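You operate a simulated robot arm through the tools that you are given. There is no shell and no other tool. Be economical: measure what you need, move in short steps, check, and stop when the job is done.

The job below is to be done with a simulated two-armed robot. You get a single attempt, and the scene is never put back.

## Task
Pick up the black waste jar with one hand, pass it to the other hand and put it on the top of the carton cart. Put one of the number cards from the top of the grey table on top of the white stack. Put the small yellow ink tub on the third corner wire rack shelf from the top away in the inside of the white tray. Any order will do. Set down upright: black waste jar, number card, small yellow ink tub.

Only the result counts: the job must be done as asked and must still hold three seconds after the hand-in. Knocking over, shifting, dropping, spilling or breaking anything else fails it.

## Robot
Two 6-joint arms with two-finger parallel grippers on one trunk, on a base that drives. Base frame: it is fixed to the floor where the robot stands at the start and does not move with it; the origin is under the middle of the robot, x ahead of it, y to its left, z up. Readings come in cm, degrees, newtons and seconds.
The left shoulder is at the start at [6, 18.7, 119.7], the right one opposite. With the tool pointing down near the work surface each hand reaches from about 26 to 62 cm from the robot's upright axis, wherever it stands, measured 20 degrees to its own side. Places, roughly: inside of the white tray (30x20 cm) [72, -622, 90]; small yellow ink tub [700, -425, 125]; top of the carton cart (60x20 cm) [-118, -350, 104]; white stack (36x29x4 cm) [60, -110, 90]. Payload 1.57 kg a hand.
The TCP of each hand is the grasp point between the finger pads, 3 cm short of the fingertips. In the tool frame z runs along the fingers and y along their closing line. Largest opening 11 cm; finger width 2.4, thickness 1.2; the body of the gripper, 4.8 by 11.2 cm, starts 7.8 cm behind the TCP.
Orientation is that of the tool frame in the base frame, as a unit quaternion [x, y, z, w]. With the fingers straight down and closing along the base's y, the tool's x points along the base's -x, its y along +y and its z along -z.

## Interface
- The arms move only by the tool nudge_tool. It takes "left_commands", "right_commands" or both (then of equal length, played together; a hand with none holds still); each is a list of rows, each a list of 7 numbers: the shift along the tool's x, y, z in cm, then the turn, a rotation vector about the tool's x, y, z in rad, then the gripper command, from -1 (shut) to 1 (fully open), values between in proportion. In form: [[dx, dy, dz, wx, wy, wz, grip], ...]. A call has 1 to 20 rows; each row shifts and turns the commanded pose from where the row before left it, along the tool's axes as they then stand. Each row takes 0.2 s and may step no farther than 5 cm and 8.6 degrees from the row before; otherwise, or with a gripper value out of range, the whole call is refused. A pose out of reach is approached as far as the arm can. The call stops where the force on the tool passes 40 N (or 10 N more than at its start, if that is more) or the arm is blocked; 0.2 s more then pass. The fingers move at their own pace (about 15.3 cm/s each) and stop on an object; they squeeze with about 21 N. The grip force told is the motor's: it shows also when the fingers shut on nothing. Time passes only in rows, and 0.2 s behind the last, so rows that do not move let the fingers close. The reply holds the time, the measured pose of the TCP, the force on the tool along the base axes, the opening and the grip force, in the units named above and with some noise, with the torque about the TCP (base axes, N m) and any sound that the robot's microphone picked up, and new pictures: "pictures" is both (left out), scene, wrist or none (wrist: the cameras of the hands that moved).
- Cameras (640 x 400 px; columns grow to the right, rows downward): "scene" is now at [1.22, -2.91, 174]; the picture's right is [-0.39, -0.92, -0.00], its down [-0.71, 0.30, -0.64] and it looks along [0.59, -0.25, -0.77] (base axes); focal length 266 px, centre (320, 200). "left" rides on the left gripper at [7, -1.6, -14.1] in its tool frame; the picture's right is [0.23, 0.97, 0.00], its down [-0.86, 0.20, -0.48] and it looks along [-0.47, 0.11, 0.88] (tool axes); focal length 222 px, centre (320, 200). "right" rides on the right gripper at [7, 1.6, -14.1] in its tool frame; the picture's right is [-0.23, 0.97, 0.00], its down [-0.86, -0.20, -0.48] and it looks along [-0.47, -0.11, 0.88] (tool axes); focal length 222 px, centre (320, 200). There is no depth. A picture from a camera that has moved, and an enlarged one, comes with that camera's place and axes in the base frame and with its lens.
- slide_trunk(by): slides the trunk up (or, below 0, down) by that many cm; the arms and the scene camera ride with it, the base frame stays. It gives what a move gives, with no picture.
- base_move(legs): drives the robot by 1 to 6 legs, each [ahead, left, turn to the left] in cm, cm and degrees, along the robot's own axes; the way and the turn of a leg run together, so that a leg with both is an arc; at most 150 cm and 180 degrees a leg. The arms and the cameras ride along, it lands a little off, and it stops where it bumps. It gives what a move gives, and a new picture of the scene camera.
- turn_head(pan, tilt): turns the head with the scene camera to pan (to the left, within 86 degrees either way) and tilt (down, from -29 to 69), counted from straight ahead of the robot. It gives what a move gives, and a new picture of the scene camera.
- inspect(camera, box): a new picture of the part [left, top, right, bottom] of that camera's present view, enlarged. The clock stands still meanwhile.
- hand_in(): hands the job in; it is judged then, once.

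Work in short steps. Places have to be worked out from the pictures, the camera data and where the tool is seen: move nearer, look again, correct. Check each grasp and each placing, and mend what went wrong. You have 165 turns and 260 pictures in all, those below and enlarged ones among them. Open the grippers and draw the arms clear of the work before you hand the job in, unless the task says otherwise; then end with one line.

The tools are called after "Emit:" as name(argument=value, ...) on one line, values as JSON. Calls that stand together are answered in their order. nudge_tool: Moves the arms, as the interface text tells. Its arguments: {"type":"object","properties":{"left_commands":{"type":"array"},"right_commands":{"type":"array"},"pictures":{"type":"string","enum":["both","scene","wrist","none"]}},"required":[]} The other tools are called the same way: slide_trunk (by) slides the trunk up or down; base_move (legs) drives the base; turn_head (pan, tilt) turns the head that bears the scene camera; inspect (camera, box) takes an enlarged picture of a part of a camera's view; hand_in () hands the job in.

At the start:

```text
clock: 0.0
left_ee_pos: [40.18, -5.99, 125.95]
left_tool_rot: [0.0, 1.0, 0.0, 0.0]
left_contact_force: [0.5, -0.3, 0.0]
left_wrist_torque: [0.01, -0.03, 0.0]
left_opening: 10.99
left_grasp_force: 0.0
right_ee_pos: [27.94, -37.53, 124.61]
right_tool_rot: [0.0, 1.0, 0.0, 0.0]
right_contact_force: [0.4, 0.2, -0.7]
right_wrist_torque: [0.01, -0.01, 0.01]
right_opening: 10.98
right_grasp_force: 0.0
trunk travel left (down, up): [-82.5, 16.5]
robot x, y, heading: [0.39, 0.21, 0.4]
head pan, tilt: [-22.9, 50.3]
```

scene: 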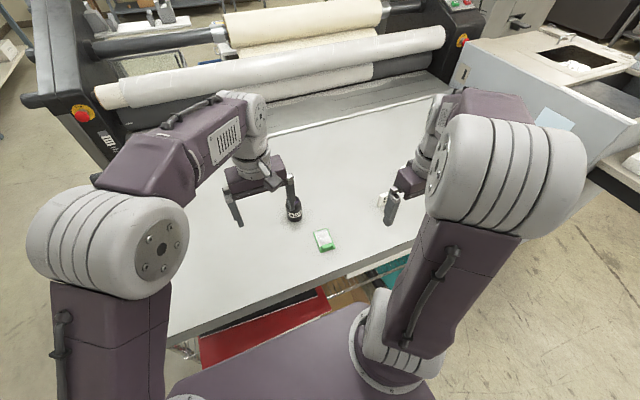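
right: 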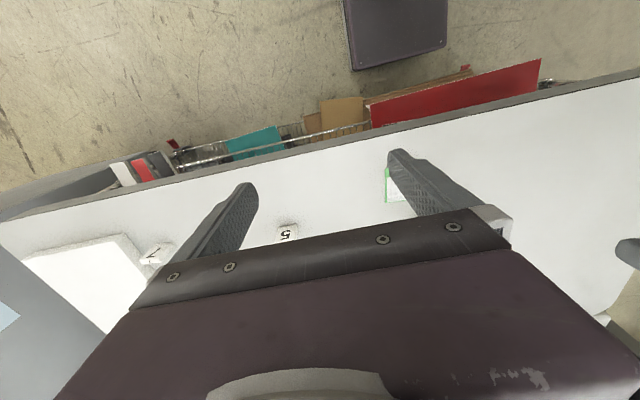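
left: 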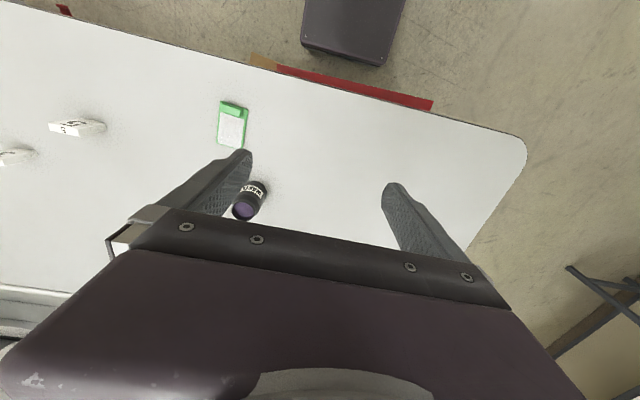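

The jar appears near (61,-18) on a table at z≈90; the number cards are to the right. I'll enlarge to look at the cards, jar and stack.

Emit:
inspect(camera="right", box=[0, 160, 320, 360])

Emit:
inspect(camera="left", box=[0, 80, 280, 255])

Emit:
turn_head(pan=-60, tilt=40)

```text
2.00 times, centred on (160, 260) of right
camera zoom: at [20.86, -36.02, 138.73], right [0.23, 0.97, 0.0], down [0.86, -0.2, 0.48], along [0.47, -0.11, -0.88], focal length 444 px, centre (640, 80)
```

zoom: 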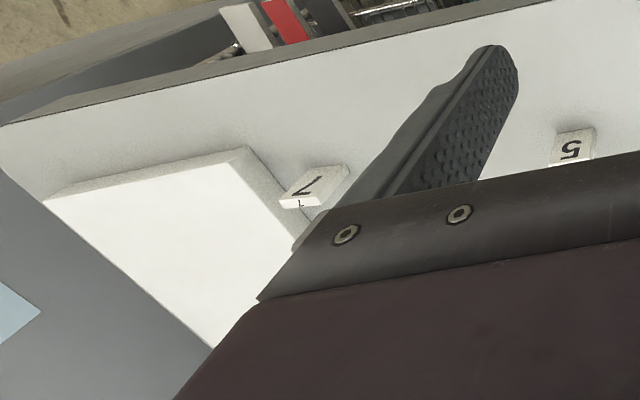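

```text
2.29 times, centred on (140, 168) of left
camera zoom: at [33.09, -7.52, 140.15], right [-0.23, 0.97, 0.0], down [0.86, 0.2, 0.48], along [0.47, 0.11, -0.88], focal length 508 px, centre (731, 274)
```

zoom: 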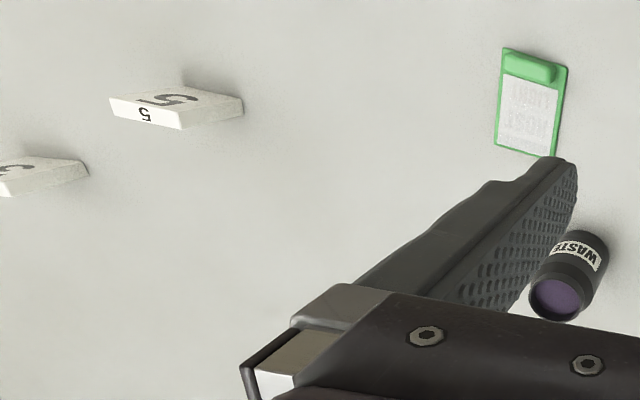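

```text
clock: 1.0
left_ee_pos: [40.08, -6.06, 125.96]
left_tool_rot: [0.0, 1.0, 0.0, 0.0]
left_contact_force: [0.4, 0.5, 0.0]
left_wrist_torque: [-0.01, 0.0, -0.01]
left_opening: 11.01
left_grasp_force: 0.1
right_ee_pos: [28.04, -37.58, 124.67]
right_tool_rot: [0.0, 1.0, 0.0, -0.001]
right_contact_force: [0.5, 0.5, -0.8]
right_wrist_torque: [0.01, 0.01, -0.01]
right_opening: 11.01
right_grasp_force: 0.0
trunk travel left (down, up): [-82.5, 16.5]
robot x, y, heading: [0.14, -0.17, -0.2]
head pan, tilt: [-60.0, 40.0]
camera scene: at [-1.59, -7.26, 175.45], right [-0.87, -0.5, 0.0], down [-0.32, 0.56, -0.77], along [0.38, -0.66, -0.64], focal length 266 px, centre (320, 200)
```

scene: 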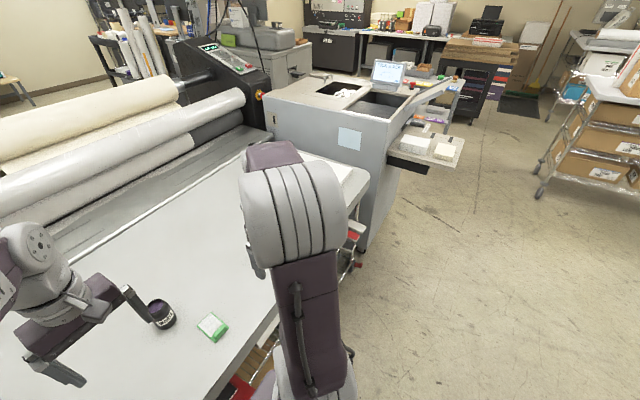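

Card 5 is near (54,-54), the stack spans about x 43–79, y −94…−124. I look down at the base front to check clearance to the table underside before driving.

Emit:
turn_head(pan=-20, tilt=69)

```text
clock: 2.1
left_ee_pos: [40.31, -6.02, 126.0]
left_tool_rot: [0.0, 1.0, 0.001, 0.0]
left_contact_force: [-0.6, -0.2, -0.3]
left_wrist_torque: [-0.01, 0.01, 0.01]
left_opening: 10.99
left_grasp_force: 0.0
right_ee_pos: [27.97, -37.7, 124.72]
right_tool_rot: [0.0, 1.0, 0.001, 0.0]
right_contact_force: [0.2, -0.5, 0.0]
right_wrist_torque: [-0.02, -0.04, 0.0]
right_opening: 10.97
right_grasp_force: 0.0
trunk travel left (down, up): [-82.5, 16.5]
robot x, y, heading: [0.18, -0.23, -0.3]
head pan, tilt: [-20.0, 68.8]
camera scene: at [-0.6, -1.84, 171.85], right [-0.34, -0.94, 0.0], down [-0.88, 0.32, -0.36], along [0.34, -0.12, -0.93], focal length 266 px, centre (320, 200)
```

scene: 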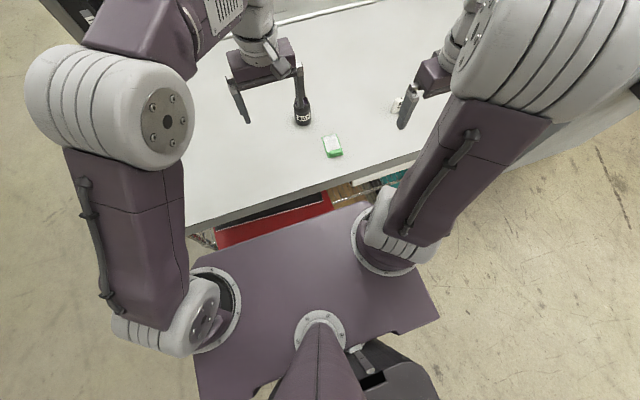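

The plate front is around x≈20, with the table edge around x≈33. I drive right 36 cm and ahead 3 cm so the jar suits the left hand and card 5 the right.

Emit:
base_move(legs=[[0, -36, 0], [4, 0, 0.3]])

```text
clock: 4.9
left_ee_pos: [43.49, -41.12, 126.19]
left_tool_rot: [-0.004, 1.0, -0.001, 0.003]
left_contact_force: [-0.2, 0.2, 0.8]
left_wrist_torque: [0.02, -0.08, 0.03]
left_opening: 10.99
left_grasp_force: 0.1
right_ee_pos: [31.59, -72.84, 124.89]
right_tool_rot: [-0.005, 1.0, -0.001, 0.004]
right_contact_force: [-0.5, 0.2, -0.9]
right_wrist_torque: [-0.03, -0.09, 0.0]
right_opening: 10.98
right_grasp_force: 0.0
trunk travel left (down, up): [-82.5, 16.5]
robot x, y, heading: [4.01, -35.81, 0.4]
head pan, tilt: [-20.0, 68.8]
camera scene: at [2.3, -37.32, 171.84], right [-0.33, -0.94, 0.0], down [-0.88, 0.31, -0.37], along [0.35, -0.12, -0.93], focal length 266 px, centre (320, 200)
```

scene: 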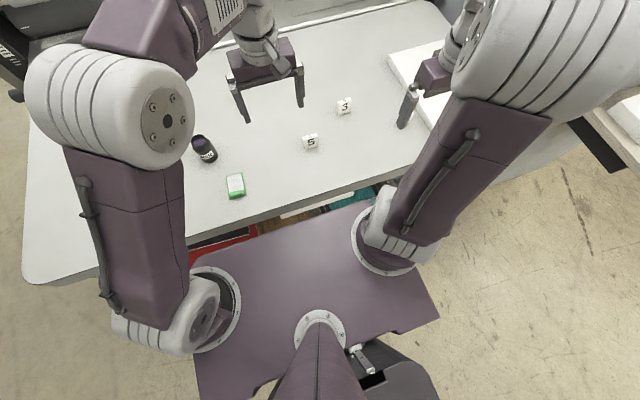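

Emit:
inspect(camera="scene", box=[180, 80, 380, 205])

```text
3.20 times, centred on (280, 142) of scene
camera zoom: at [2.3, -37.32, 171.84], right [-0.33, -0.94, 0.0], down [-0.88, 0.31, -0.37], along [0.35, -0.12, -0.93], focal length 851 px, centre (448, 384)
```

zoom: 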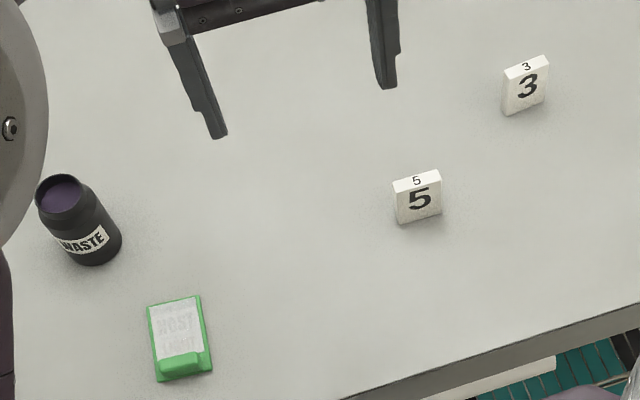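

Cards are upright blocks (~5 wide, 6 tall) with card 5 at about (54,-52); the jar is about 10 cm tall at (61,-17). I move the left hand above the jar turning it 90°, and the right hand above card 5.

Emit:
nudge_tool(left_commands=[[-2.9, 4, 0, 0, 0, 0, 1], [-2.9, 4, 0, 0, 0, 0, 1], [-2.9, 4, 0, 0, 0, 0, 1], [-2.9, 4, 0, 0, 0, 0, 1], [-2.9, 4, 0, 0, 0, 0, 1], [-2.9, 4, 0, 0, 0, 0, 1], [0, 0, 0, 0, 0, 0.1428, 1], [0, 0, 0, 0, 0, 0.1428, 1], [0, 0, 0, 0, 0, 0.1428, 1], [0, 0, 0, 0, 0, 0.1428, 1], [0, 0, 0, 0, 0, 0.1428, 1], [0, 0, 0, 0, 0, 0.1428, 1], [0, 0, 0, 0, 0, 0.1428, 1], [0, 0, 0, 0, 0, 0.1428, 1], [0, 0, 0, 0, 0, 0.1428, 1], [0, 0, 0, 0, 0, 0.1428, 1], [0, 0, 0, 0, 0, 0.1428, 1]], right_commands=[[0, 0, 0, 0, 0, 0, 1], [0, 0, 0, 0, 0, 0, 1], [0, 0, 0, 0, 0, 0, 1], [0, 0, 0, 0, 0, 0, 1], [0, 0, 0, 0, 0, 0, 1], [0, 0, 0, 0, 0, 0, 1], [-3.73, 3.47, 2.5, 0, 0, 0, 1], [-3.73, 3.47, 2.5, 0, 0, 0, 1], [-3.73, 3.47, 2.5, 0, 0, 0, 1], [-3.73, 3.47, 2.5, 0, 0, 0, 1], [-3.73, 3.47, 2.5, 0, 0, 0, 1], [-3.73, 3.47, 2.5, 0, 0, 0, 1], [0, 0, 0, 0, 0, 0, 1], [0, 0, 0, 0, 0, 0, 1], [0, 0, 0, 0, 0, 0, 1], [0, 0, 0, 0, 0, 0, 1], [0, 0, 0, 0, 0, 0, 1]])

```text
refused: row 7 steps farther than a row can; nothing moved
```

A row was too long; same move with smaller steps.

Emit:
nudge_tool(left_commands=[[-2.9, 4, 0, 0, 0, 0, 1], [-2.9, 4, 0, 0, 0, 0, 1], [-2.9, 4, 0, 0, 0, 0, 1], [-2.9, 4, 0, 0, 0, 0, 1], [-2.9, 4, 0, 0, 0, 0, 1], [-2.9, 4, 0, 0, 0, 0, 1], [0, 0, 0, 0, 0, 0.1428, 1], [0, 0, 0, 0, 0, 0.1428, 1], [0, 0, 0, 0, 0, 0.1428, 1], [0, 0, 0, 0, 0, 0.1428, 1], [0, 0, 0, 0, 0, 0.1428, 1], [0, 0, 0, 0, 0, 0.1428, 1], [0, 0, 0, 0, 0, 0.1428, 1], [0, 0, 0, 0, 0, 0.1428, 1], [0, 0, 0, 0, 0, 0.1428, 1], [0, 0, 0, 0, 0, 0.1428, 1], [0, 0, 0, 0, 0, 0.1428, 1]], right_commands=[[0, 0, 0, 0, 0, 0, 1], [0, 0, 0, 0, 0, 0, 1], [0, 0, 0, 0, 0, 0, 1], [0, 0, 0, 0, 0, 0, 1], [0, 0, 0, 0, 0, 0, 1], [0, 0, 0, 0, 0, 0, 1], [-2.8, 2.6, 1.9, 0, 0, 0, 1], [-2.8, 2.6, 1.9, 0, 0, 0, 1], [-2.8, 2.6, 1.9, 0, 0, 0, 1], [-2.8, 2.6, 1.9, 0, 0, 0, 1], [-2.8, 2.6, 1.9, 0, 0, 0, 1], [-2.8, 2.6, 1.9, 0, 0, 0, 1], [-2.8, 2.6, 1.9, 0, 0, 0, 1], [-2.8, 2.6, 1.9, 0, 0, 0, 1], [0, 0, 0, 0, 0, 0, 1], [0, 0, 0, 0, 0, 0, 1], [0, 0, 0, 0, 0, 0, 1]])

```text
clock: 8.5
left_ee_pos: [60.07, -17.13, 125.34]
left_tool_rot: [0.704, 0.71, 0.0, 0.0]
left_contact_force: [-0.4, 0.8, -0.5]
left_wrist_torque: [0.01, 0.02, -0.01]
left_opening: 11.0
left_grasp_force: 0.1
left hand out of reach, approached as far as the arm can: row 6
right_ee_pos: [54.55, -51.9, 109.46]
right_tool_rot: [-0.005, 1.0, 0.0, -0.001]
right_contact_force: [0.4, 0.3, 0.5]
right_wrist_torque: [0.0, -0.03, -0.01]
right_opening: 10.99
right_grasp_force: 0.1
trunk travel left (down, up): [-82.5, 16.5]
robot x, y, heading: [4.05, -35.43, 0.5]
head pan, tilt: [-20.0, 68.8]
camera scene: at [3.63, -37.42, 171.84], right [-0.33, -0.94, 0.0], down [-0.88, 0.31, -0.36], along [0.34, -0.12, -0.93], focal length 266 px, centre (320, 200)
camera right: at [47.48, -50.41, 123.5], right [0.22, 0.98, 0.0], down [0.86, -0.19, 0.48], along [0.47, -0.11, -0.88], focal length 222 px, centre (320, 200)
camera left: at [58.28, -9.99, 139.55], right [0.97, 0.23, 0.0], down [0.21, -0.85, 0.48], along [0.11, -0.47, -0.88], focal length 222 px, centre (320, 200)
```

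scene: 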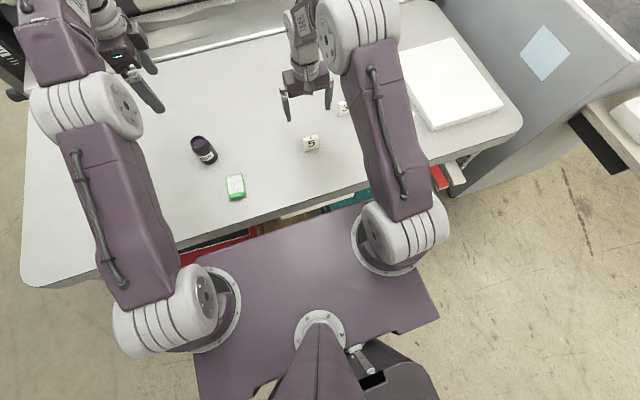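
right: 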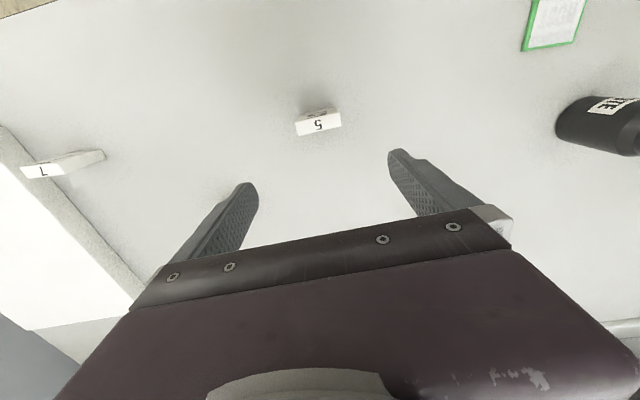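
left: 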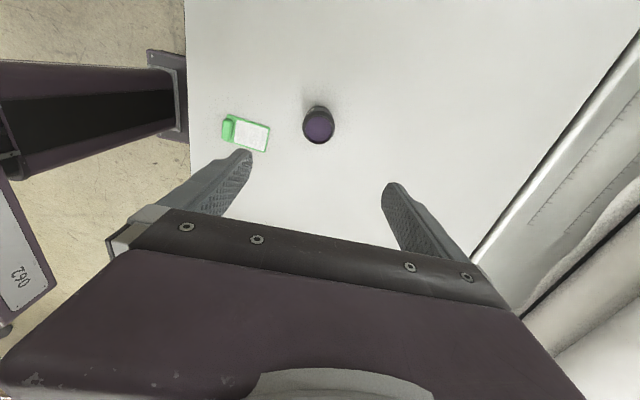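

Left hand is nearly over the jar, the right over card 5. I enlarge both wrist views to refine.

Emit:
inspect(camera="right", box=[240, 70, 400, 170])

Emit:
inspect(camera="left", box=[220, 70, 380, 170])

```text
4.00 times, centred on (320, 120) of right
camera zoom: at [47.48, -50.41, 123.5], right [0.22, 0.98, 0.0], down [0.86, -0.19, 0.48], along [0.47, -0.11, -0.88], focal length 888 px, centre (320, 520)
```

zoom: 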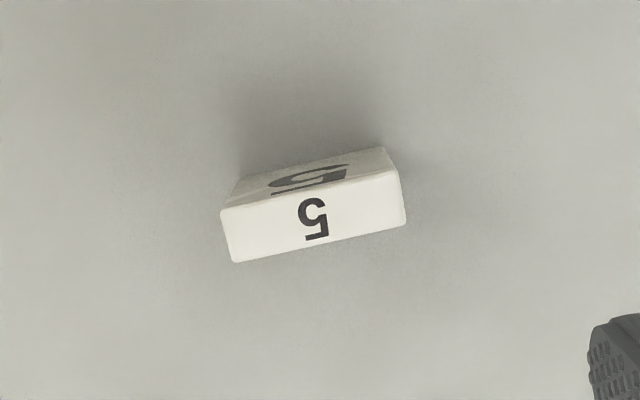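

```text
4.00 times, centred on (300, 120) of left
camera zoom: at [58.28, -9.99, 139.55], right [0.97, 0.23, 0.0], down [0.21, -0.85, 0.48], along [0.11, -0.47, -0.88], focal length 888 px, centre (400, 520)
```

zoom: 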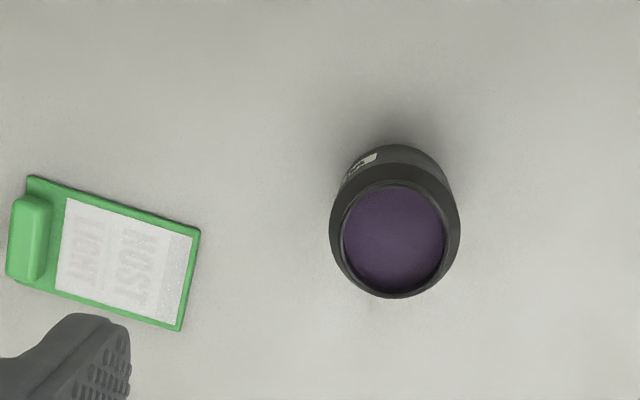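

Card 5's top centre is at (52.2,-51.8); jar axis at (59.8,-17.6). I lower the right hand over the card (closing later) with x corrected.

Emit:
nudge_tool(right_commands=[[2.3, 0.1, 2.5, 0, 0, 0, 0.6], [0, 0, 4, 0, 0, 0, 0.6], [0, 0, 4, 0, 0, 0, 0.6], [0, 0, 2, 0, 0, 0, 0.6], [0, 0, 1.5, 0, 0, 0, 0.6]], pictures="wrist")

```text
clock: 9.7
left_ee_pos: [60.01, -17.11, 125.28]
left_tool_rot: [0.703, 0.711, 0.0, 0.0]
left_contact_force: [-0.2, 0.5, 0.2]
left_wrist_torque: [0.01, 0.04, 0.0]
left_opening: 10.98
left_grasp_force: 0.1
right_ee_pos: [52.35, -51.86, 95.5]
right_tool_rot: [-0.004, 1.0, 0.0, 0.0]
right_contact_force: [0.0, 0.6, 0.2]
right_wrist_torque: [-0.03, 0.03, -0.01]
right_opening: 8.78
right_grasp_force: 0.1
trunk travel left (down, up): [-82.5, 16.5]
robot x, y, heading: [4.2, -35.67, 0.4]
head pan, tilt: [-20.0, 68.8]
camera right: at [45.19, -50.36, 109.55], right [0.22, 0.98, 0.0], down [0.86, -0.19, 0.48], along [0.47, -0.1, -0.88], focal length 222 px, centre (320, 200)
```

right: 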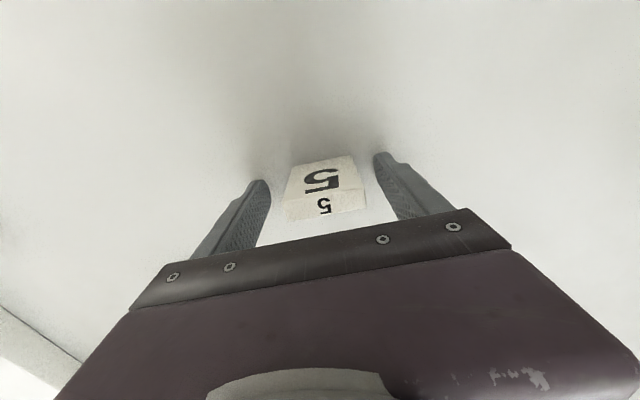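

The fingers straddle the card, aligned within millimetres. Lower 1 cm and close.

Emit:
nudge_tool(right_commands=[[0, 0, 1.0, 0, 0, 0, 0.6], [0, 0, 0, 0, 0, 0, -1], [0, 0, 0, 0, 0, 0, -1], [0, 0, 0, 0, 0, 0, -1]], pictures="none")

```text
clock: 10.4
left_ee_pos: [59.53, -16.93, 125.6]
left_tool_rot: [0.704, 0.71, 0.001, 0.002]
left_contact_force: [0.3, 0.9, -0.7]
left_wrist_torque: [-0.02, 0.0, 0.02]
left_opening: 11.0
left_grasp_force: 0.1
right_ee_pos: [52.12, -51.68, 94.97]
right_tool_rot: [-0.005, 1.0, 0.0, 0.002]
right_contact_force: [-9.2, 5.0, 26.0]
right_wrist_torque: [0.85, 0.59, 0.07]
right_opening: 4.94
right_grasp_force: 20.7
trunk travel left (down, up): [-82.5, 16.5]
robot x, y, heading: [4.01, -35.43, 0.5]
head pan, tilt: [-20.0, 68.8]
stopped in row 3 (right hand): the force on the tool passed its limit at 44 N (the readings are from after the stop); the commanded pose is now the measured one
```

The card is gripped (4.94 cm) but there is upward force; I lift slowly and look.

Emit:
nudge_tool(right_commands=[[0, 0, -0.5, 0, 0, 0, -1], [0, 0, -1, 0, 0, 0, -1], [0, 0, -2, 0, 0, 0, -1], [0, 0, -3, 0, 0, 0, -1], [0, 0, -3, 0, 0, 0, -1]])

```text
clock: 11.6
left_ee_pos: [59.82, -17.16, 125.44]
left_tool_rot: [0.704, 0.71, 0.0, 0.0]
left_contact_force: [0.2, 0.9, 0.8]
left_wrist_torque: [0.0, -0.02, -0.01]
left_opening: 10.98
left_grasp_force: 0.1
right_ee_pos: [52.29, -51.85, 104.19]
right_tool_rot: [-0.004, 1.0, 0.0, 0.002]
right_contact_force: [0.7, 0.3, -0.8]
right_wrist_torque: [-0.01, -0.01, 0.06]
right_opening: 4.93
right_grasp_force: 21.4
trunk travel left (down, up): [-82.5, 16.5]
robot x, y, heading: [4.47, -35.68, 0.6]
head pan, tilt: [-20.0, 68.8]
camera scene: at [3.4, -37.43, 171.84], right [-0.33, -0.94, 0.0], down [-0.88, 0.31, -0.36], along [0.34, -0.12, -0.93], focal length 266 px, centre (320, 200)
camera right: at [45.13, -50.39, 118.27], right [0.22, 0.98, 0.0], down [0.86, -0.19, 0.48], along [0.47, -0.1, -0.88], focal length 222 px, centre (320, 200)
```

scene: 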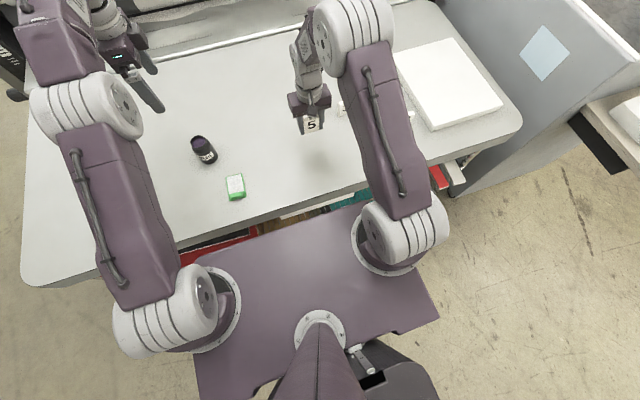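
right: 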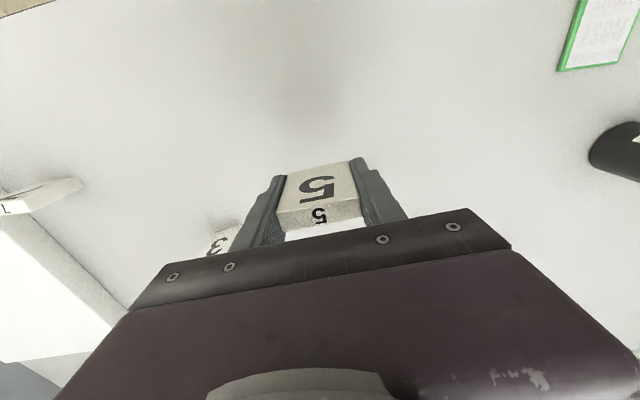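

Card held, bottom ≈5 cm below TCP. I raise it 10 cm and drive right 52 cm to be above the stack.

Emit:
nudge_tool(right_commands=[[0, 0, -5, 0, 0, 0, -1], [0, 0, -5, 0, 0, 0, -1]], pictures="none")

Emit:
base_move(legs=[[0, -52, -0.4]])

Emit:
inspect(camera="right", box=[0, 0, 640, 400])

```text
clock: 12.2
left_ee_pos: [59.9, -17.03, 125.49]
left_tool_rot: [0.704, 0.71, 0.0, 0.0]
left_contact_force: [0.4, 1.4, -0.3]
left_wrist_torque: [0.0, -0.02, -0.01]
left_opening: 10.97
left_grasp_force: 0.0
right_ee_pos: [52.19, -51.7, 114.21]
right_tool_rot: [-0.005, 1.0, 0.0, 0.002]
right_contact_force: [-1.2, 0.1, -1.2]
right_wrist_torque: [0.03, 0.03, 0.0]
right_opening: 4.95
right_grasp_force: 20.6
trunk travel left (down, up): [-82.5, 16.5]
robot x, y, heading: [4.08, -35.54, 0.5]
head pan, tilt: [-20.0, 68.8]
```

```text
clock: 15.2
left_ee_pos: [60.28, -70.8, 125.3]
left_tool_rot: [0.71, 0.704, -0.001, 0.0]
left_contact_force: [-1.1, 0.2, 0.1]
left_wrist_torque: [0.01, 0.02, 0.0]
left_opening: 11.01
left_grasp_force: 0.0
right_ee_pos: [52.07, -105.41, 114.22]
right_tool_rot: [0.004, 1.0, 0.0, 0.001]
right_contact_force: [-1.2, 0.1, -0.7]
right_wrist_torque: [-0.04, 0.01, 0.0]
right_opening: 4.96
right_grasp_force: 21.0
trunk travel left (down, up): [-82.5, 16.5]
robot x, y, heading: [3.73, -88.45, -0.7]
head pan, tilt: [-20.0, 68.8]
camera scene: at [3.5, -90.14, 171.84], right [-0.35, -0.94, 0.0], down [-0.87, 0.33, -0.36], along [0.34, -0.13, -0.93], focal length 266 px, centre (320, 200)
```

scene: 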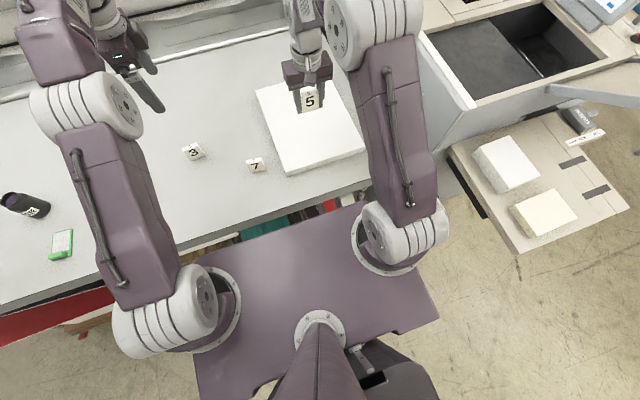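

```text
1.00 times, centred on (320, 200) of right (not enlarged: the box is as wide or as high as the picture)
camera zoom: at [44.91, -103.7, 128.23], right [0.23, 0.97, 0.0], down [0.85, -0.21, 0.48], along [0.47, -0.11, -0.88], focal length 222 px, centre (320, 200)
```

zoom: 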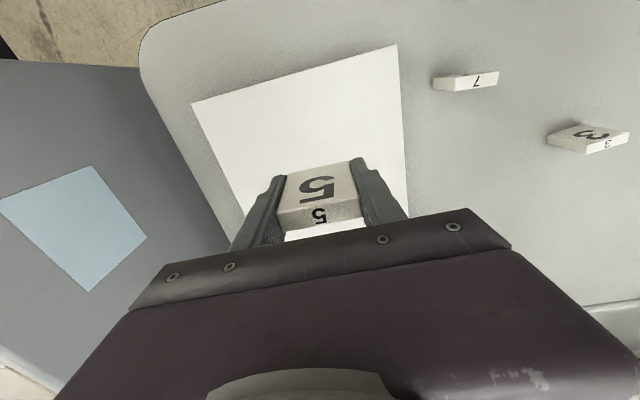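

The stack spans y −122…−93, from x≈44; the card hangs above it at (52,-105). Lower to just above, then gently to contact.

Emit:
nudge_tool(right_commands=[[-0.8, 0, 4, 0, 0, 0, -1], [-0.8, 0, 4, 0, 0, 0, -1], [-0.8, 0, 4, 0, 0, 0, -1], [0, 0, 1.2, 0, 0, 0, -1]], pictures="both")

```text
clock: 16.2
left_ee_pos: [60.31, -70.82, 125.38]
left_tool_rot: [0.71, 0.704, 0.0, -0.002]
left_contact_force: [0.6, -1.2, -0.2]
left_wrist_torque: [-0.01, 0.01, -0.01]
left_opening: 11.01
left_grasp_force: 0.1
right_ee_pos: [54.54, -105.69, 100.76]
right_tool_rot: [0.005, 1.0, 0.0, 0.001]
right_contact_force: [0.8, -0.6, 0.0]
right_wrist_torque: [-0.01, -0.02, 0.0]
right_opening: 4.94
right_grasp_force: 21.0
trunk travel left (down, up): [-82.5, 16.5]
robot x, y, heading: [3.97, -88.41, -0.1]
head pan, tilt: [-20.0, 68.8]
camera scene: at [3.51, -90.28, 171.84], right [-0.35, -0.94, 0.0], down [-0.87, 0.33, -0.36], along [0.34, -0.13, -0.93], focal length 266 px, centre (320, 200)
camera right: at [47.37, -103.94, 114.89], right [0.23, 0.97, 0.0], down [0.85, -0.21, 0.48], along [0.47, -0.11, -0.88], focal length 222 px, centre (320, 200)
```

scene: 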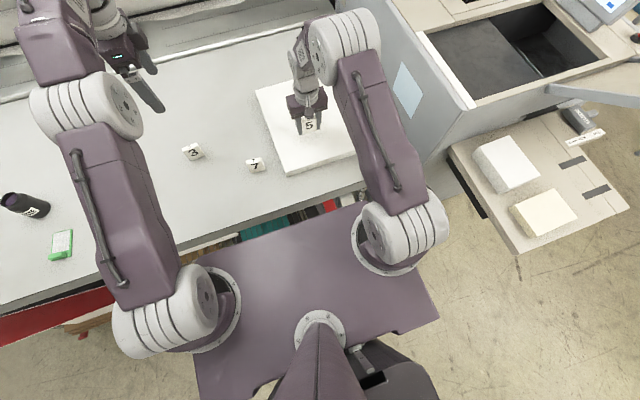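
right: 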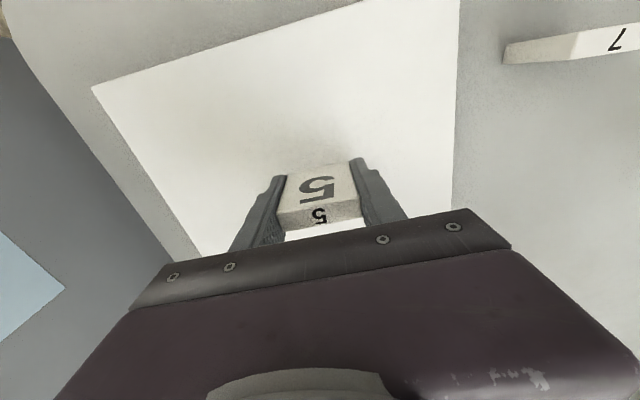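

Lower in half-cm steps until contact shows.

Emit:
nudge_tool(right_commands=[[0, 0, 0.5, 0, 0, 0, -1], [0, 0, 0.5, 0, 0, 0, -1]], pictures="none")

Emit:
nudge_tool(right_commands=[[0, 0, 0.3, 0, 0, 0, -1]], pictures="none")

Emit:
nudge_tool(right_commands=[[0, 0, 0.3, 0, 0, 0, -1]], pictures="none")

```text
clock: 16.9
left_ee_pos: [60.39, -70.91, 125.32]
left_tool_rot: [0.71, 0.705, 0.001, 0.0]
left_contact_force: [0.4, -0.3, -0.6]
left_wrist_torque: [0.02, -0.03, -0.01]
left_opening: 10.98
left_grasp_force: 0.1
right_ee_pos: [54.51, -105.46, 99.87]
right_tool_rot: [0.004, 1.0, -0.001, 0.001]
right_contact_force: [1.3, 0.2, -1.2]
right_wrist_torque: [0.0, 0.02, 0.01]
right_opening: 4.94
right_grasp_force: 21.2
trunk travel left (down, up): [-82.5, 16.5]
robot x, y, heading: [4.07, -88.2, -0.5]
head pan, tilt: [-20.0, 68.8]
```

```text
clock: 17.2
left_ee_pos: [60.21, -70.92, 125.38]
left_tool_rot: [0.71, 0.704, 0.0, -0.001]
left_contact_force: [-0.5, 0.5, 0.5]
left_wrist_torque: [0.0, -0.08, -0.02]
left_opening: 11.0
left_grasp_force: 0.3
right_ee_pos: [54.4, -105.57, 99.65]
right_tool_rot: [0.005, 1.0, 0.001, 0.0]
right_contact_force: [0.8, -0.1, 0.1]
right_wrist_torque: [-0.02, -0.01, 0.0]
right_opening: 4.93
right_grasp_force: 20.5
trunk travel left (down, up): [-82.5, 16.5]
robot x, y, heading: [4.14, -88.5, -0.7]
head pan, tilt: [-20.0, 68.8]
```

```text
clock: 17.6
left_ee_pos: [60.12, -71.01, 125.34]
left_tool_rot: [0.711, 0.703, 0.0, -0.001]
left_contact_force: [0.3, 0.0, -0.3]
left_wrist_torque: [0.02, 0.01, 0.05]
left_opening: 10.99
left_grasp_force: 0.2
right_ee_pos: [54.47, -105.46, 99.32]
right_tool_rot: [0.004, 1.0, 0.0, 0.001]
right_contact_force: [-0.5, 0.0, -0.6]
right_wrist_torque: [0.01, -0.01, 0.01]
right_opening: 4.95
right_grasp_force: 21.1
trunk travel left (down, up): [-82.5, 16.5]
robot x, y, heading: [4.37, -88.42, -0.6]
head pan, tilt: [-20.0, 68.8]
```

No contact yet at 99.3; continue down in small steps.

Emit:
nudge_tool(right_commands=[[0, 0, 0.3, 0, 0, 0, -1]], pictures="none")

Emit:
nudge_tool(right_commands=[[0, 0, 0.3, 0, 0, 0, -1]], pictures="wrist")

```text
clock: 18.1
left_ee_pos: [60.33, -70.85, 125.38]
left_tool_rot: [0.711, 0.703, 0.0, 0.0]
left_contact_force: [0.1, 0.8, -0.3]
left_wrist_torque: [-0.02, -0.01, 0.01]
left_opening: 10.99
left_grasp_force: 0.0
right_ee_pos: [54.48, -105.49, 99.03]
right_tool_rot: [0.005, 1.0, 0.001, 0.002]
right_contact_force: [-0.5, 0.6, -0.7]
right_wrist_torque: [-0.01, 0.02, -0.01]
right_opening: 4.91
right_grasp_force: 21.2
trunk travel left (down, up): [-82.5, 16.5]
robot x, y, heading: [4.04, -88.74, -0.6]
head pan, tilt: [-20.0, 68.8]
```

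```text
clock: 18.4
left_ee_pos: [60.22, -70.86, 125.4]
left_tool_rot: [0.71, 0.704, 0.0, 0.0]
left_contact_force: [0.0, -0.5, -0.2]
left_wrist_torque: [0.03, -0.03, 0.0]
left_opening: 10.99
left_grasp_force: 0.0
right_ee_pos: [54.49, -105.56, 98.83]
right_tool_rot: [0.004, 1.0, 0.0, 0.002]
right_contact_force: [0.3, -0.2, -0.1]
right_wrist_torque: [0.0, -0.01, 0.0]
right_opening: 4.92
right_grasp_force: 21.3
trunk travel left (down, up): [-82.5, 16.5]
robot x, y, heading: [4.04, -88.25, -0.4]
head pan, tilt: [-20.0, 68.8]
camera right: at [47.35, -103.92, 112.8], right [0.23, 0.97, 0.0], down [0.85, -0.21, 0.48], along [0.47, -0.11, -0.88], focal length 222 px, centre (320, 200)
```

right: 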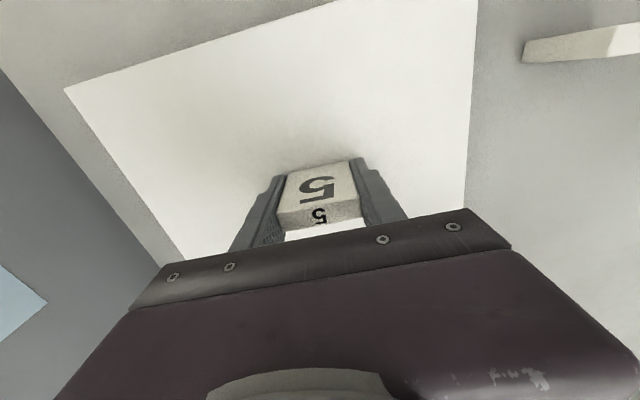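

Still no force. Continue down by 0.3 steps.

Emit:
nudge_tool(right_commands=[[0, 0, 0.3, 0, 0, 0, -1]], pictures="none")

Emit:
nudge_tool(right_commands=[[0, 0, 0.3, 0, 0, 0, -1]], pictures="none")

Emit:
nudge_tool(right_commands=[[0, 0, 0.3, 0, 0, 0, -1]], pictures="none")

```text
clock: 18.9
left_ee_pos: [60.24, -71.0, 125.36]
left_tool_rot: [0.71, 0.704, 0.0, -0.001]
left_contact_force: [0.4, -0.2, 0.4]
left_wrist_torque: [-0.03, 0.02, -0.03]
left_opening: 11.0
left_grasp_force: 0.1
right_ee_pos: [54.43, -105.47, 98.63]
right_tool_rot: [0.005, 1.0, 0.0, 0.002]
right_contact_force: [0.2, -0.1, 1.8]
right_wrist_torque: [-0.07, 0.02, -0.02]
right_opening: 4.94
right_grasp_force: 20.7
trunk travel left (down, up): [-82.5, 16.5]
robot x, y, heading: [4.35, -88.01, -0.7]
head pan, tilt: [-20.0, 68.8]
```

```text
clock: 19.2
left_ee_pos: [60.01, -70.95, 125.5]
left_tool_rot: [0.71, 0.704, 0.0, 0.0]
left_contact_force: [0.2, 0.2, -0.4]
left_wrist_torque: [0.01, 0.0, 0.05]
left_opening: 11.01
left_grasp_force: 0.0
right_ee_pos: [54.5, -105.53, 98.53]
right_tool_rot: [0.004, 1.0, 0.0, 0.004]
right_contact_force: [-0.5, -5.3, 25.4]
right_wrist_torque: [-0.16, 0.32, 0.11]
right_opening: 4.96
right_grasp_force: 20.7
trunk travel left (down, up): [-82.5, 16.5]
robot x, y, heading: [3.81, -88.63, -0.8]
head pan, tilt: [-20.0, 68.8]
```

```text
clock: 19.6
left_ee_pos: [59.95, -70.9, 125.47]
left_tool_rot: [0.71, 0.704, 0.001, 0.001]
left_contact_force: [0.1, 0.2, -0.7]
left_wrist_torque: [0.02, -0.03, 0.0]
left_opening: 10.98
left_grasp_force: 0.1
right_ee_pos: [54.37, -105.48, 98.43]
right_tool_rot: [0.004, 1.0, -0.002, 0.005]
right_contact_force: [-8.9, -2.5, 23.5]
right_wrist_torque: [0.45, 0.56, 0.11]
right_opening: 4.95
right_grasp_force: 21.4
trunk travel left (down, up): [-82.5, 16.5]
robot x, y, heading: [3.92, -88.77, -0.6]
head pan, tilt: [-20.0, 68.8]
stopped in row 1 (right hand): the force on the tool passed its limit at 42 N (the readings are from after the stop); the commanded pose is now the measured one
```

Contact made. I relieve 0.2 cm, open to half, and check before lifting.

Emit:
nudge_tool(right_commands=[[0, 0, -0.2, 0, 0, 0, -1], [0, 0, 0, 0, 0, 0, 0.4], [0, 0, 0, 0, 0, 0, 0.4], [0, 0, 0, 0, 0, 0, 0.4]], pictures="wrist")

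```text
clock: 20.6
left_ee_pos: [60.18, -70.89, 125.41]
left_tool_rot: [0.711, 0.704, 0.0, 0.0]
left_contact_force: [-0.1, -0.1, -0.2]
left_wrist_torque: [0.03, 0.03, 0.0]
left_opening: 11.01
left_grasp_force: 0.0
right_ee_pos: [54.6, -105.5, 98.58]
right_tool_rot: [0.003, 1.0, 0.0, 0.005]
right_contact_force: [1.7, -0.5, 6.3]
right_wrist_torque: [0.27, 0.05, 0.03]
right_opening: 7.63
right_grasp_force: 0.2
trunk travel left (down, up): [-82.5, 16.5]
robot x, y, heading: [4.27, -88.56, -0.8]
head pan, tilt: [-20.0, 68.8]
camera right: at [47.46, -103.87, 112.5], right [0.23, 0.97, 0.0], down [0.85, -0.21, 0.49], along [0.47, -0.11, -0.87], focal length 222 px, centre (320, 200)
```

right: 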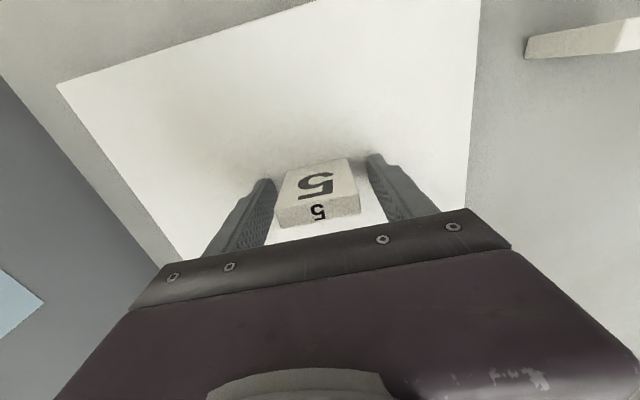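

Card stands on the stack. (The fingertips evidently touched the surface, so the table is at z≈91.9.) Lift away.

Emit:
nudge_tool(right_commands=[[0, 0, -1, 0, 0, 0, 0.4], [0, 0, -3, 0, 0, 0, 0.6], [0, 0, -5, 0, 0, 0, 0.6], [0, 0, -5, 0, 0, 0, 0.6], [0, 0, -5, 0, 0, 0, 0.6]], pictures="both")

```text
clock: 21.8
left_ee_pos: [60.18, -70.92, 125.4]
left_tool_rot: [0.71, 0.704, 0.0, 0.001]
left_contact_force: [-0.1, -0.6, 0.0]
left_wrist_torque: [-0.04, -0.06, -0.02]
left_opening: 11.01
left_grasp_force: 0.1
right_ee_pos: [54.55, -105.7, 117.65]
right_tool_rot: [0.005, 1.0, 0.0, 0.005]
right_contact_force: [-0.7, 0.5, -0.1]
right_wrist_torque: [-0.02, -0.01, 0.03]
right_opening: 8.82
right_grasp_force: 0.0
trunk travel left (down, up): [-82.5, 16.5]
robot x, y, heading: [4.02, -88.46, -0.6]
head pan, tilt: [-20.0, 68.8]
camera scene: at [3.36, -90.28, 171.84], right [-0.35, -0.94, 0.0], down [-0.87, 0.33, -0.36], along [0.34, -0.13, -0.93], focal length 266 px, centre (320, 200)
camera right: at [47.29, -104.03, 131.68], right [0.23, 0.97, 0.0], down [0.85, -0.21, 0.49], along [0.47, -0.11, -0.87], focal length 222 px, centre (320, 200)
```

scene: 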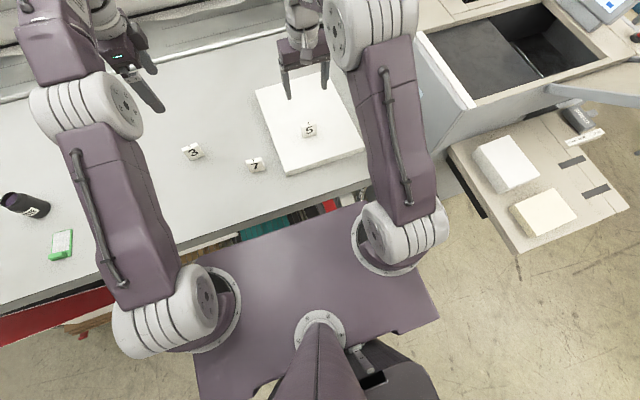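
right: 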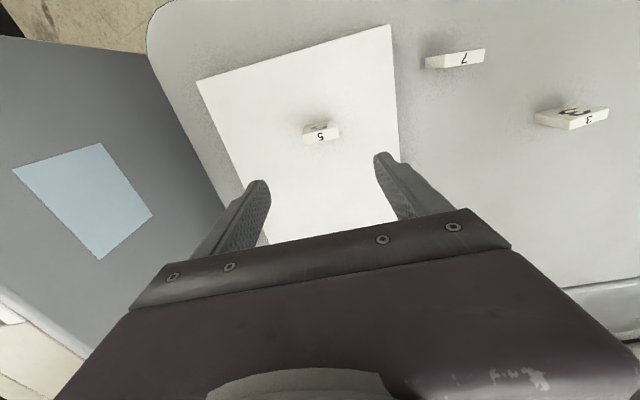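

Card 5 stands on the stack. Now drive back left 53 cm to put the left hand over the jar.

Emit:
base_move(legs=[[0, 53, 0.6]])

Emit:
inspect(camera="left", box=[220, 70, 380, 170])

```text
clock: 24.9
left_ee_pos: [60.51, -17.23, 125.34]
left_tool_rot: [0.708, 0.706, 0.001, -0.001]
left_contact_force: [-0.7, 0.0, -0.4]
left_wrist_torque: [0.04, 0.0, -0.03]
left_opening: 10.99
left_grasp_force: 0.0
right_ee_pos: [55.09, -52.0, 117.59]
right_tool_rot: [0.001, 1.0, 0.0, 0.005]
right_contact_force: [-0.4, -0.1, 0.9]
right_wrist_torque: [-0.01, -0.04, 0.0]
right_opening: 8.8
right_grasp_force: 0.0
trunk travel left (down, up): [-82.5, 16.5]
robot x, y, heading: [4.49, -35.09, 0.1]
head pan, tilt: [-20.0, 68.8]
camera scene: at [3.83, -36.9, 171.84], right [-0.35, -0.94, 0.0], down [-0.87, 0.32, -0.36], along [0.34, -0.12, -0.93], focal length 266 px, centre (320, 200)
```

scene: 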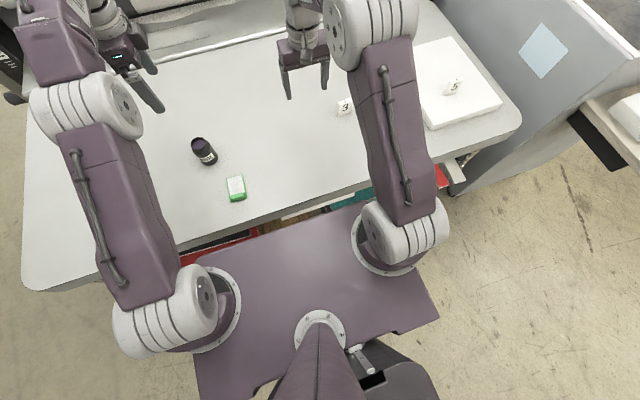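

```text
4.00 times, centred on (300, 120) of left
camera zoom: at [58.8, -10.09, 139.61], right [0.97, 0.22, 0.0], down [0.2, -0.86, 0.48], along [0.11, -0.47, -0.88], focal length 888 px, centre (400, 520)
```

zoom: 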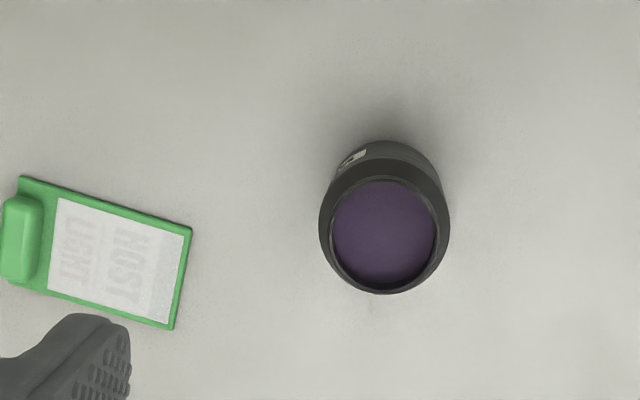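

Jar top centre ≈(59.9,-17.6). Lower the left hand to z≈105 with the small correction and look.

Emit:
nudge_tool(left_commands=[[-0.4, -0.6, 4, 0, 0, 0, 1], [0, 0, 4, 0, 0, 0, 1], [0, 0, 4, 0, 0, 0, 1], [0, 0, 4, 0, 0, 0, 1], [0, 0, 3, 0, 0, 0, 1]], pictures="wrist")

```text
clock: 26.1
left_ee_pos: [59.9, -17.31, 106.21]
left_tool_rot: [0.708, 0.706, 0.0, 0.0]
left_contact_force: [0.0, 0.2, 0.4]
left_wrist_torque: [0.03, 0.0, -0.01]
left_opening: 11.03
left_grasp_force: 0.1
right_ee_pos: [55.04, -51.79, 117.5]
right_tool_rot: [0.001, 1.0, 0.0, 0.004]
right_contact_force: [-0.5, 0.1, 0.9]
right_wrist_torque: [-0.03, -0.01, 0.03]
right_opening: 8.81
right_grasp_force: 0.0
trunk travel left (down, up): [-82.5, 16.5]
robot x, y, heading: [3.93, -35.09, 0.0]
head pan, tilt: [-20.0, 68.8]
camera left: at [58.25, -10.24, 120.47], right [0.97, 0.22, 0.0], down [0.2, -0.86, 0.48], along [0.11, -0.47, -0.88], focal length 222 px, centre (320, 200)
```

left: 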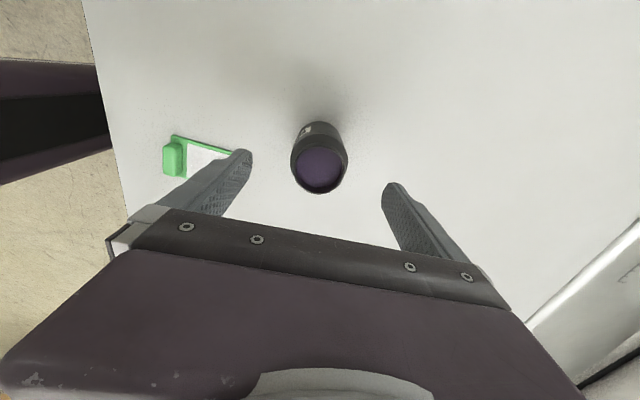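

Rim at z≈100, centred. Lower to z≈96.8 with 9 cm opening, then close.

Emit:
nudge_tool(left_commands=[[-0.2, 0, 3, 0, 0, 0, 0.7], [0, 0, 3, 0, 0, 0, 0.7], [0, 0, 2, 0, 0, 0, 0.7], [0, 0, 1.4, 0, 0, 0, 0.7]], pictures="wrist")

```text
clock: 27.1
left_ee_pos: [59.89, -17.66, 96.98]
left_tool_rot: [0.708, 0.706, 0.0, 0.0]
left_contact_force: [0.4, -0.2, -0.3]
left_wrist_torque: [-0.01, 0.01, 0.04]
left_opening: 9.37
left_grasp_force: 0.0
right_ee_pos: [54.99, -51.81, 117.5]
right_tool_rot: [0.0, 1.0, 0.0, 0.004]
right_contact_force: [-0.7, 0.3, -0.7]
right_wrist_torque: [0.0, -0.01, 0.02]
right_opening: 8.82
right_grasp_force: 0.0
trunk travel left (down, up): [-82.5, 16.5]
robot x, y, heading: [4.49, -34.88, 0.0]
head pan, tilt: [-20.0, 68.8]
camera left: at [58.13, -10.5, 111.19], right [0.97, 0.22, 0.0], down [0.2, -0.86, 0.48], along [0.11, -0.47, -0.88], focal length 222 px, centre (320, 200)
```

left: 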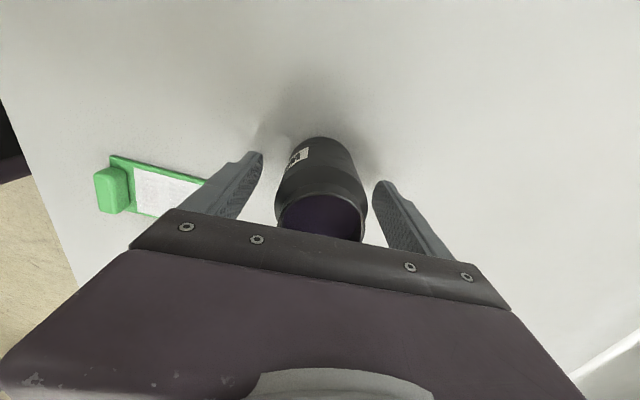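

Jar is between the fingers. Close and lift a little.

Emit:
nudge_tool(left_commands=[[0, 0, 0, 0, 0, 0, -1], [0, 0, 0, 0, 0, 0, -1], [0, 0, 0, 0, 0, 0, -1], [0, 0, -1, 0, 0, 0, -1], [0, 0, -2, 0, 0, 0, -1], [0, 0, -3, 0, 0, 0, -1]], pictures="both")

```text
clock: 28.5
left_ee_pos: [59.88, -17.66, 102.8]
left_tool_rot: [0.708, 0.706, 0.0, -0.001]
left_contact_force: [0.4, 0.7, -3.3]
left_wrist_torque: [-0.01, -0.01, 0.0]
left_opening: 5.76
left_grasp_force: 21.0
right_ee_pos: [54.98, -51.82, 117.58]
right_tool_rot: [0.001, 1.0, 0.001, 0.004]
right_contact_force: [0.1, -0.1, 0.5]
right_wrist_torque: [-0.02, -0.01, 0.01]
right_opening: 8.81
right_grasp_force: 0.1
trunk travel left (down, up): [-82.5, 16.5]
robot x, y, heading: [4.66, -34.78, -0.4]
head pan, tilt: [-20.0, 68.8]
camera scene: at [3.8, -36.75, 171.84], right [-0.35, -0.94, 0.0], down [-0.87, 0.32, -0.36], along [0.34, -0.13, -0.93], focal length 266 px, centre (320, 200)
camera left: at [58.21, -10.63, 117.16], right [0.97, 0.22, 0.0], down [0.2, -0.86, 0.48], along [0.11, -0.47, -0.88], focal length 222 px, centre (320, 200)
```

scene: 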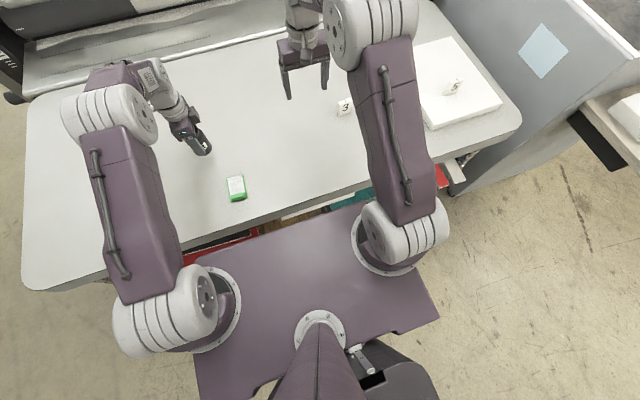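
left: 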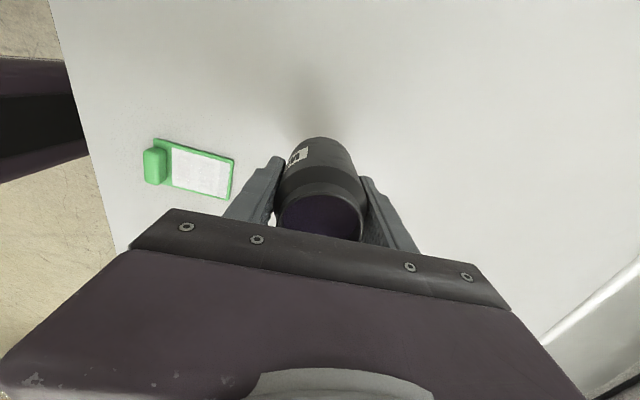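

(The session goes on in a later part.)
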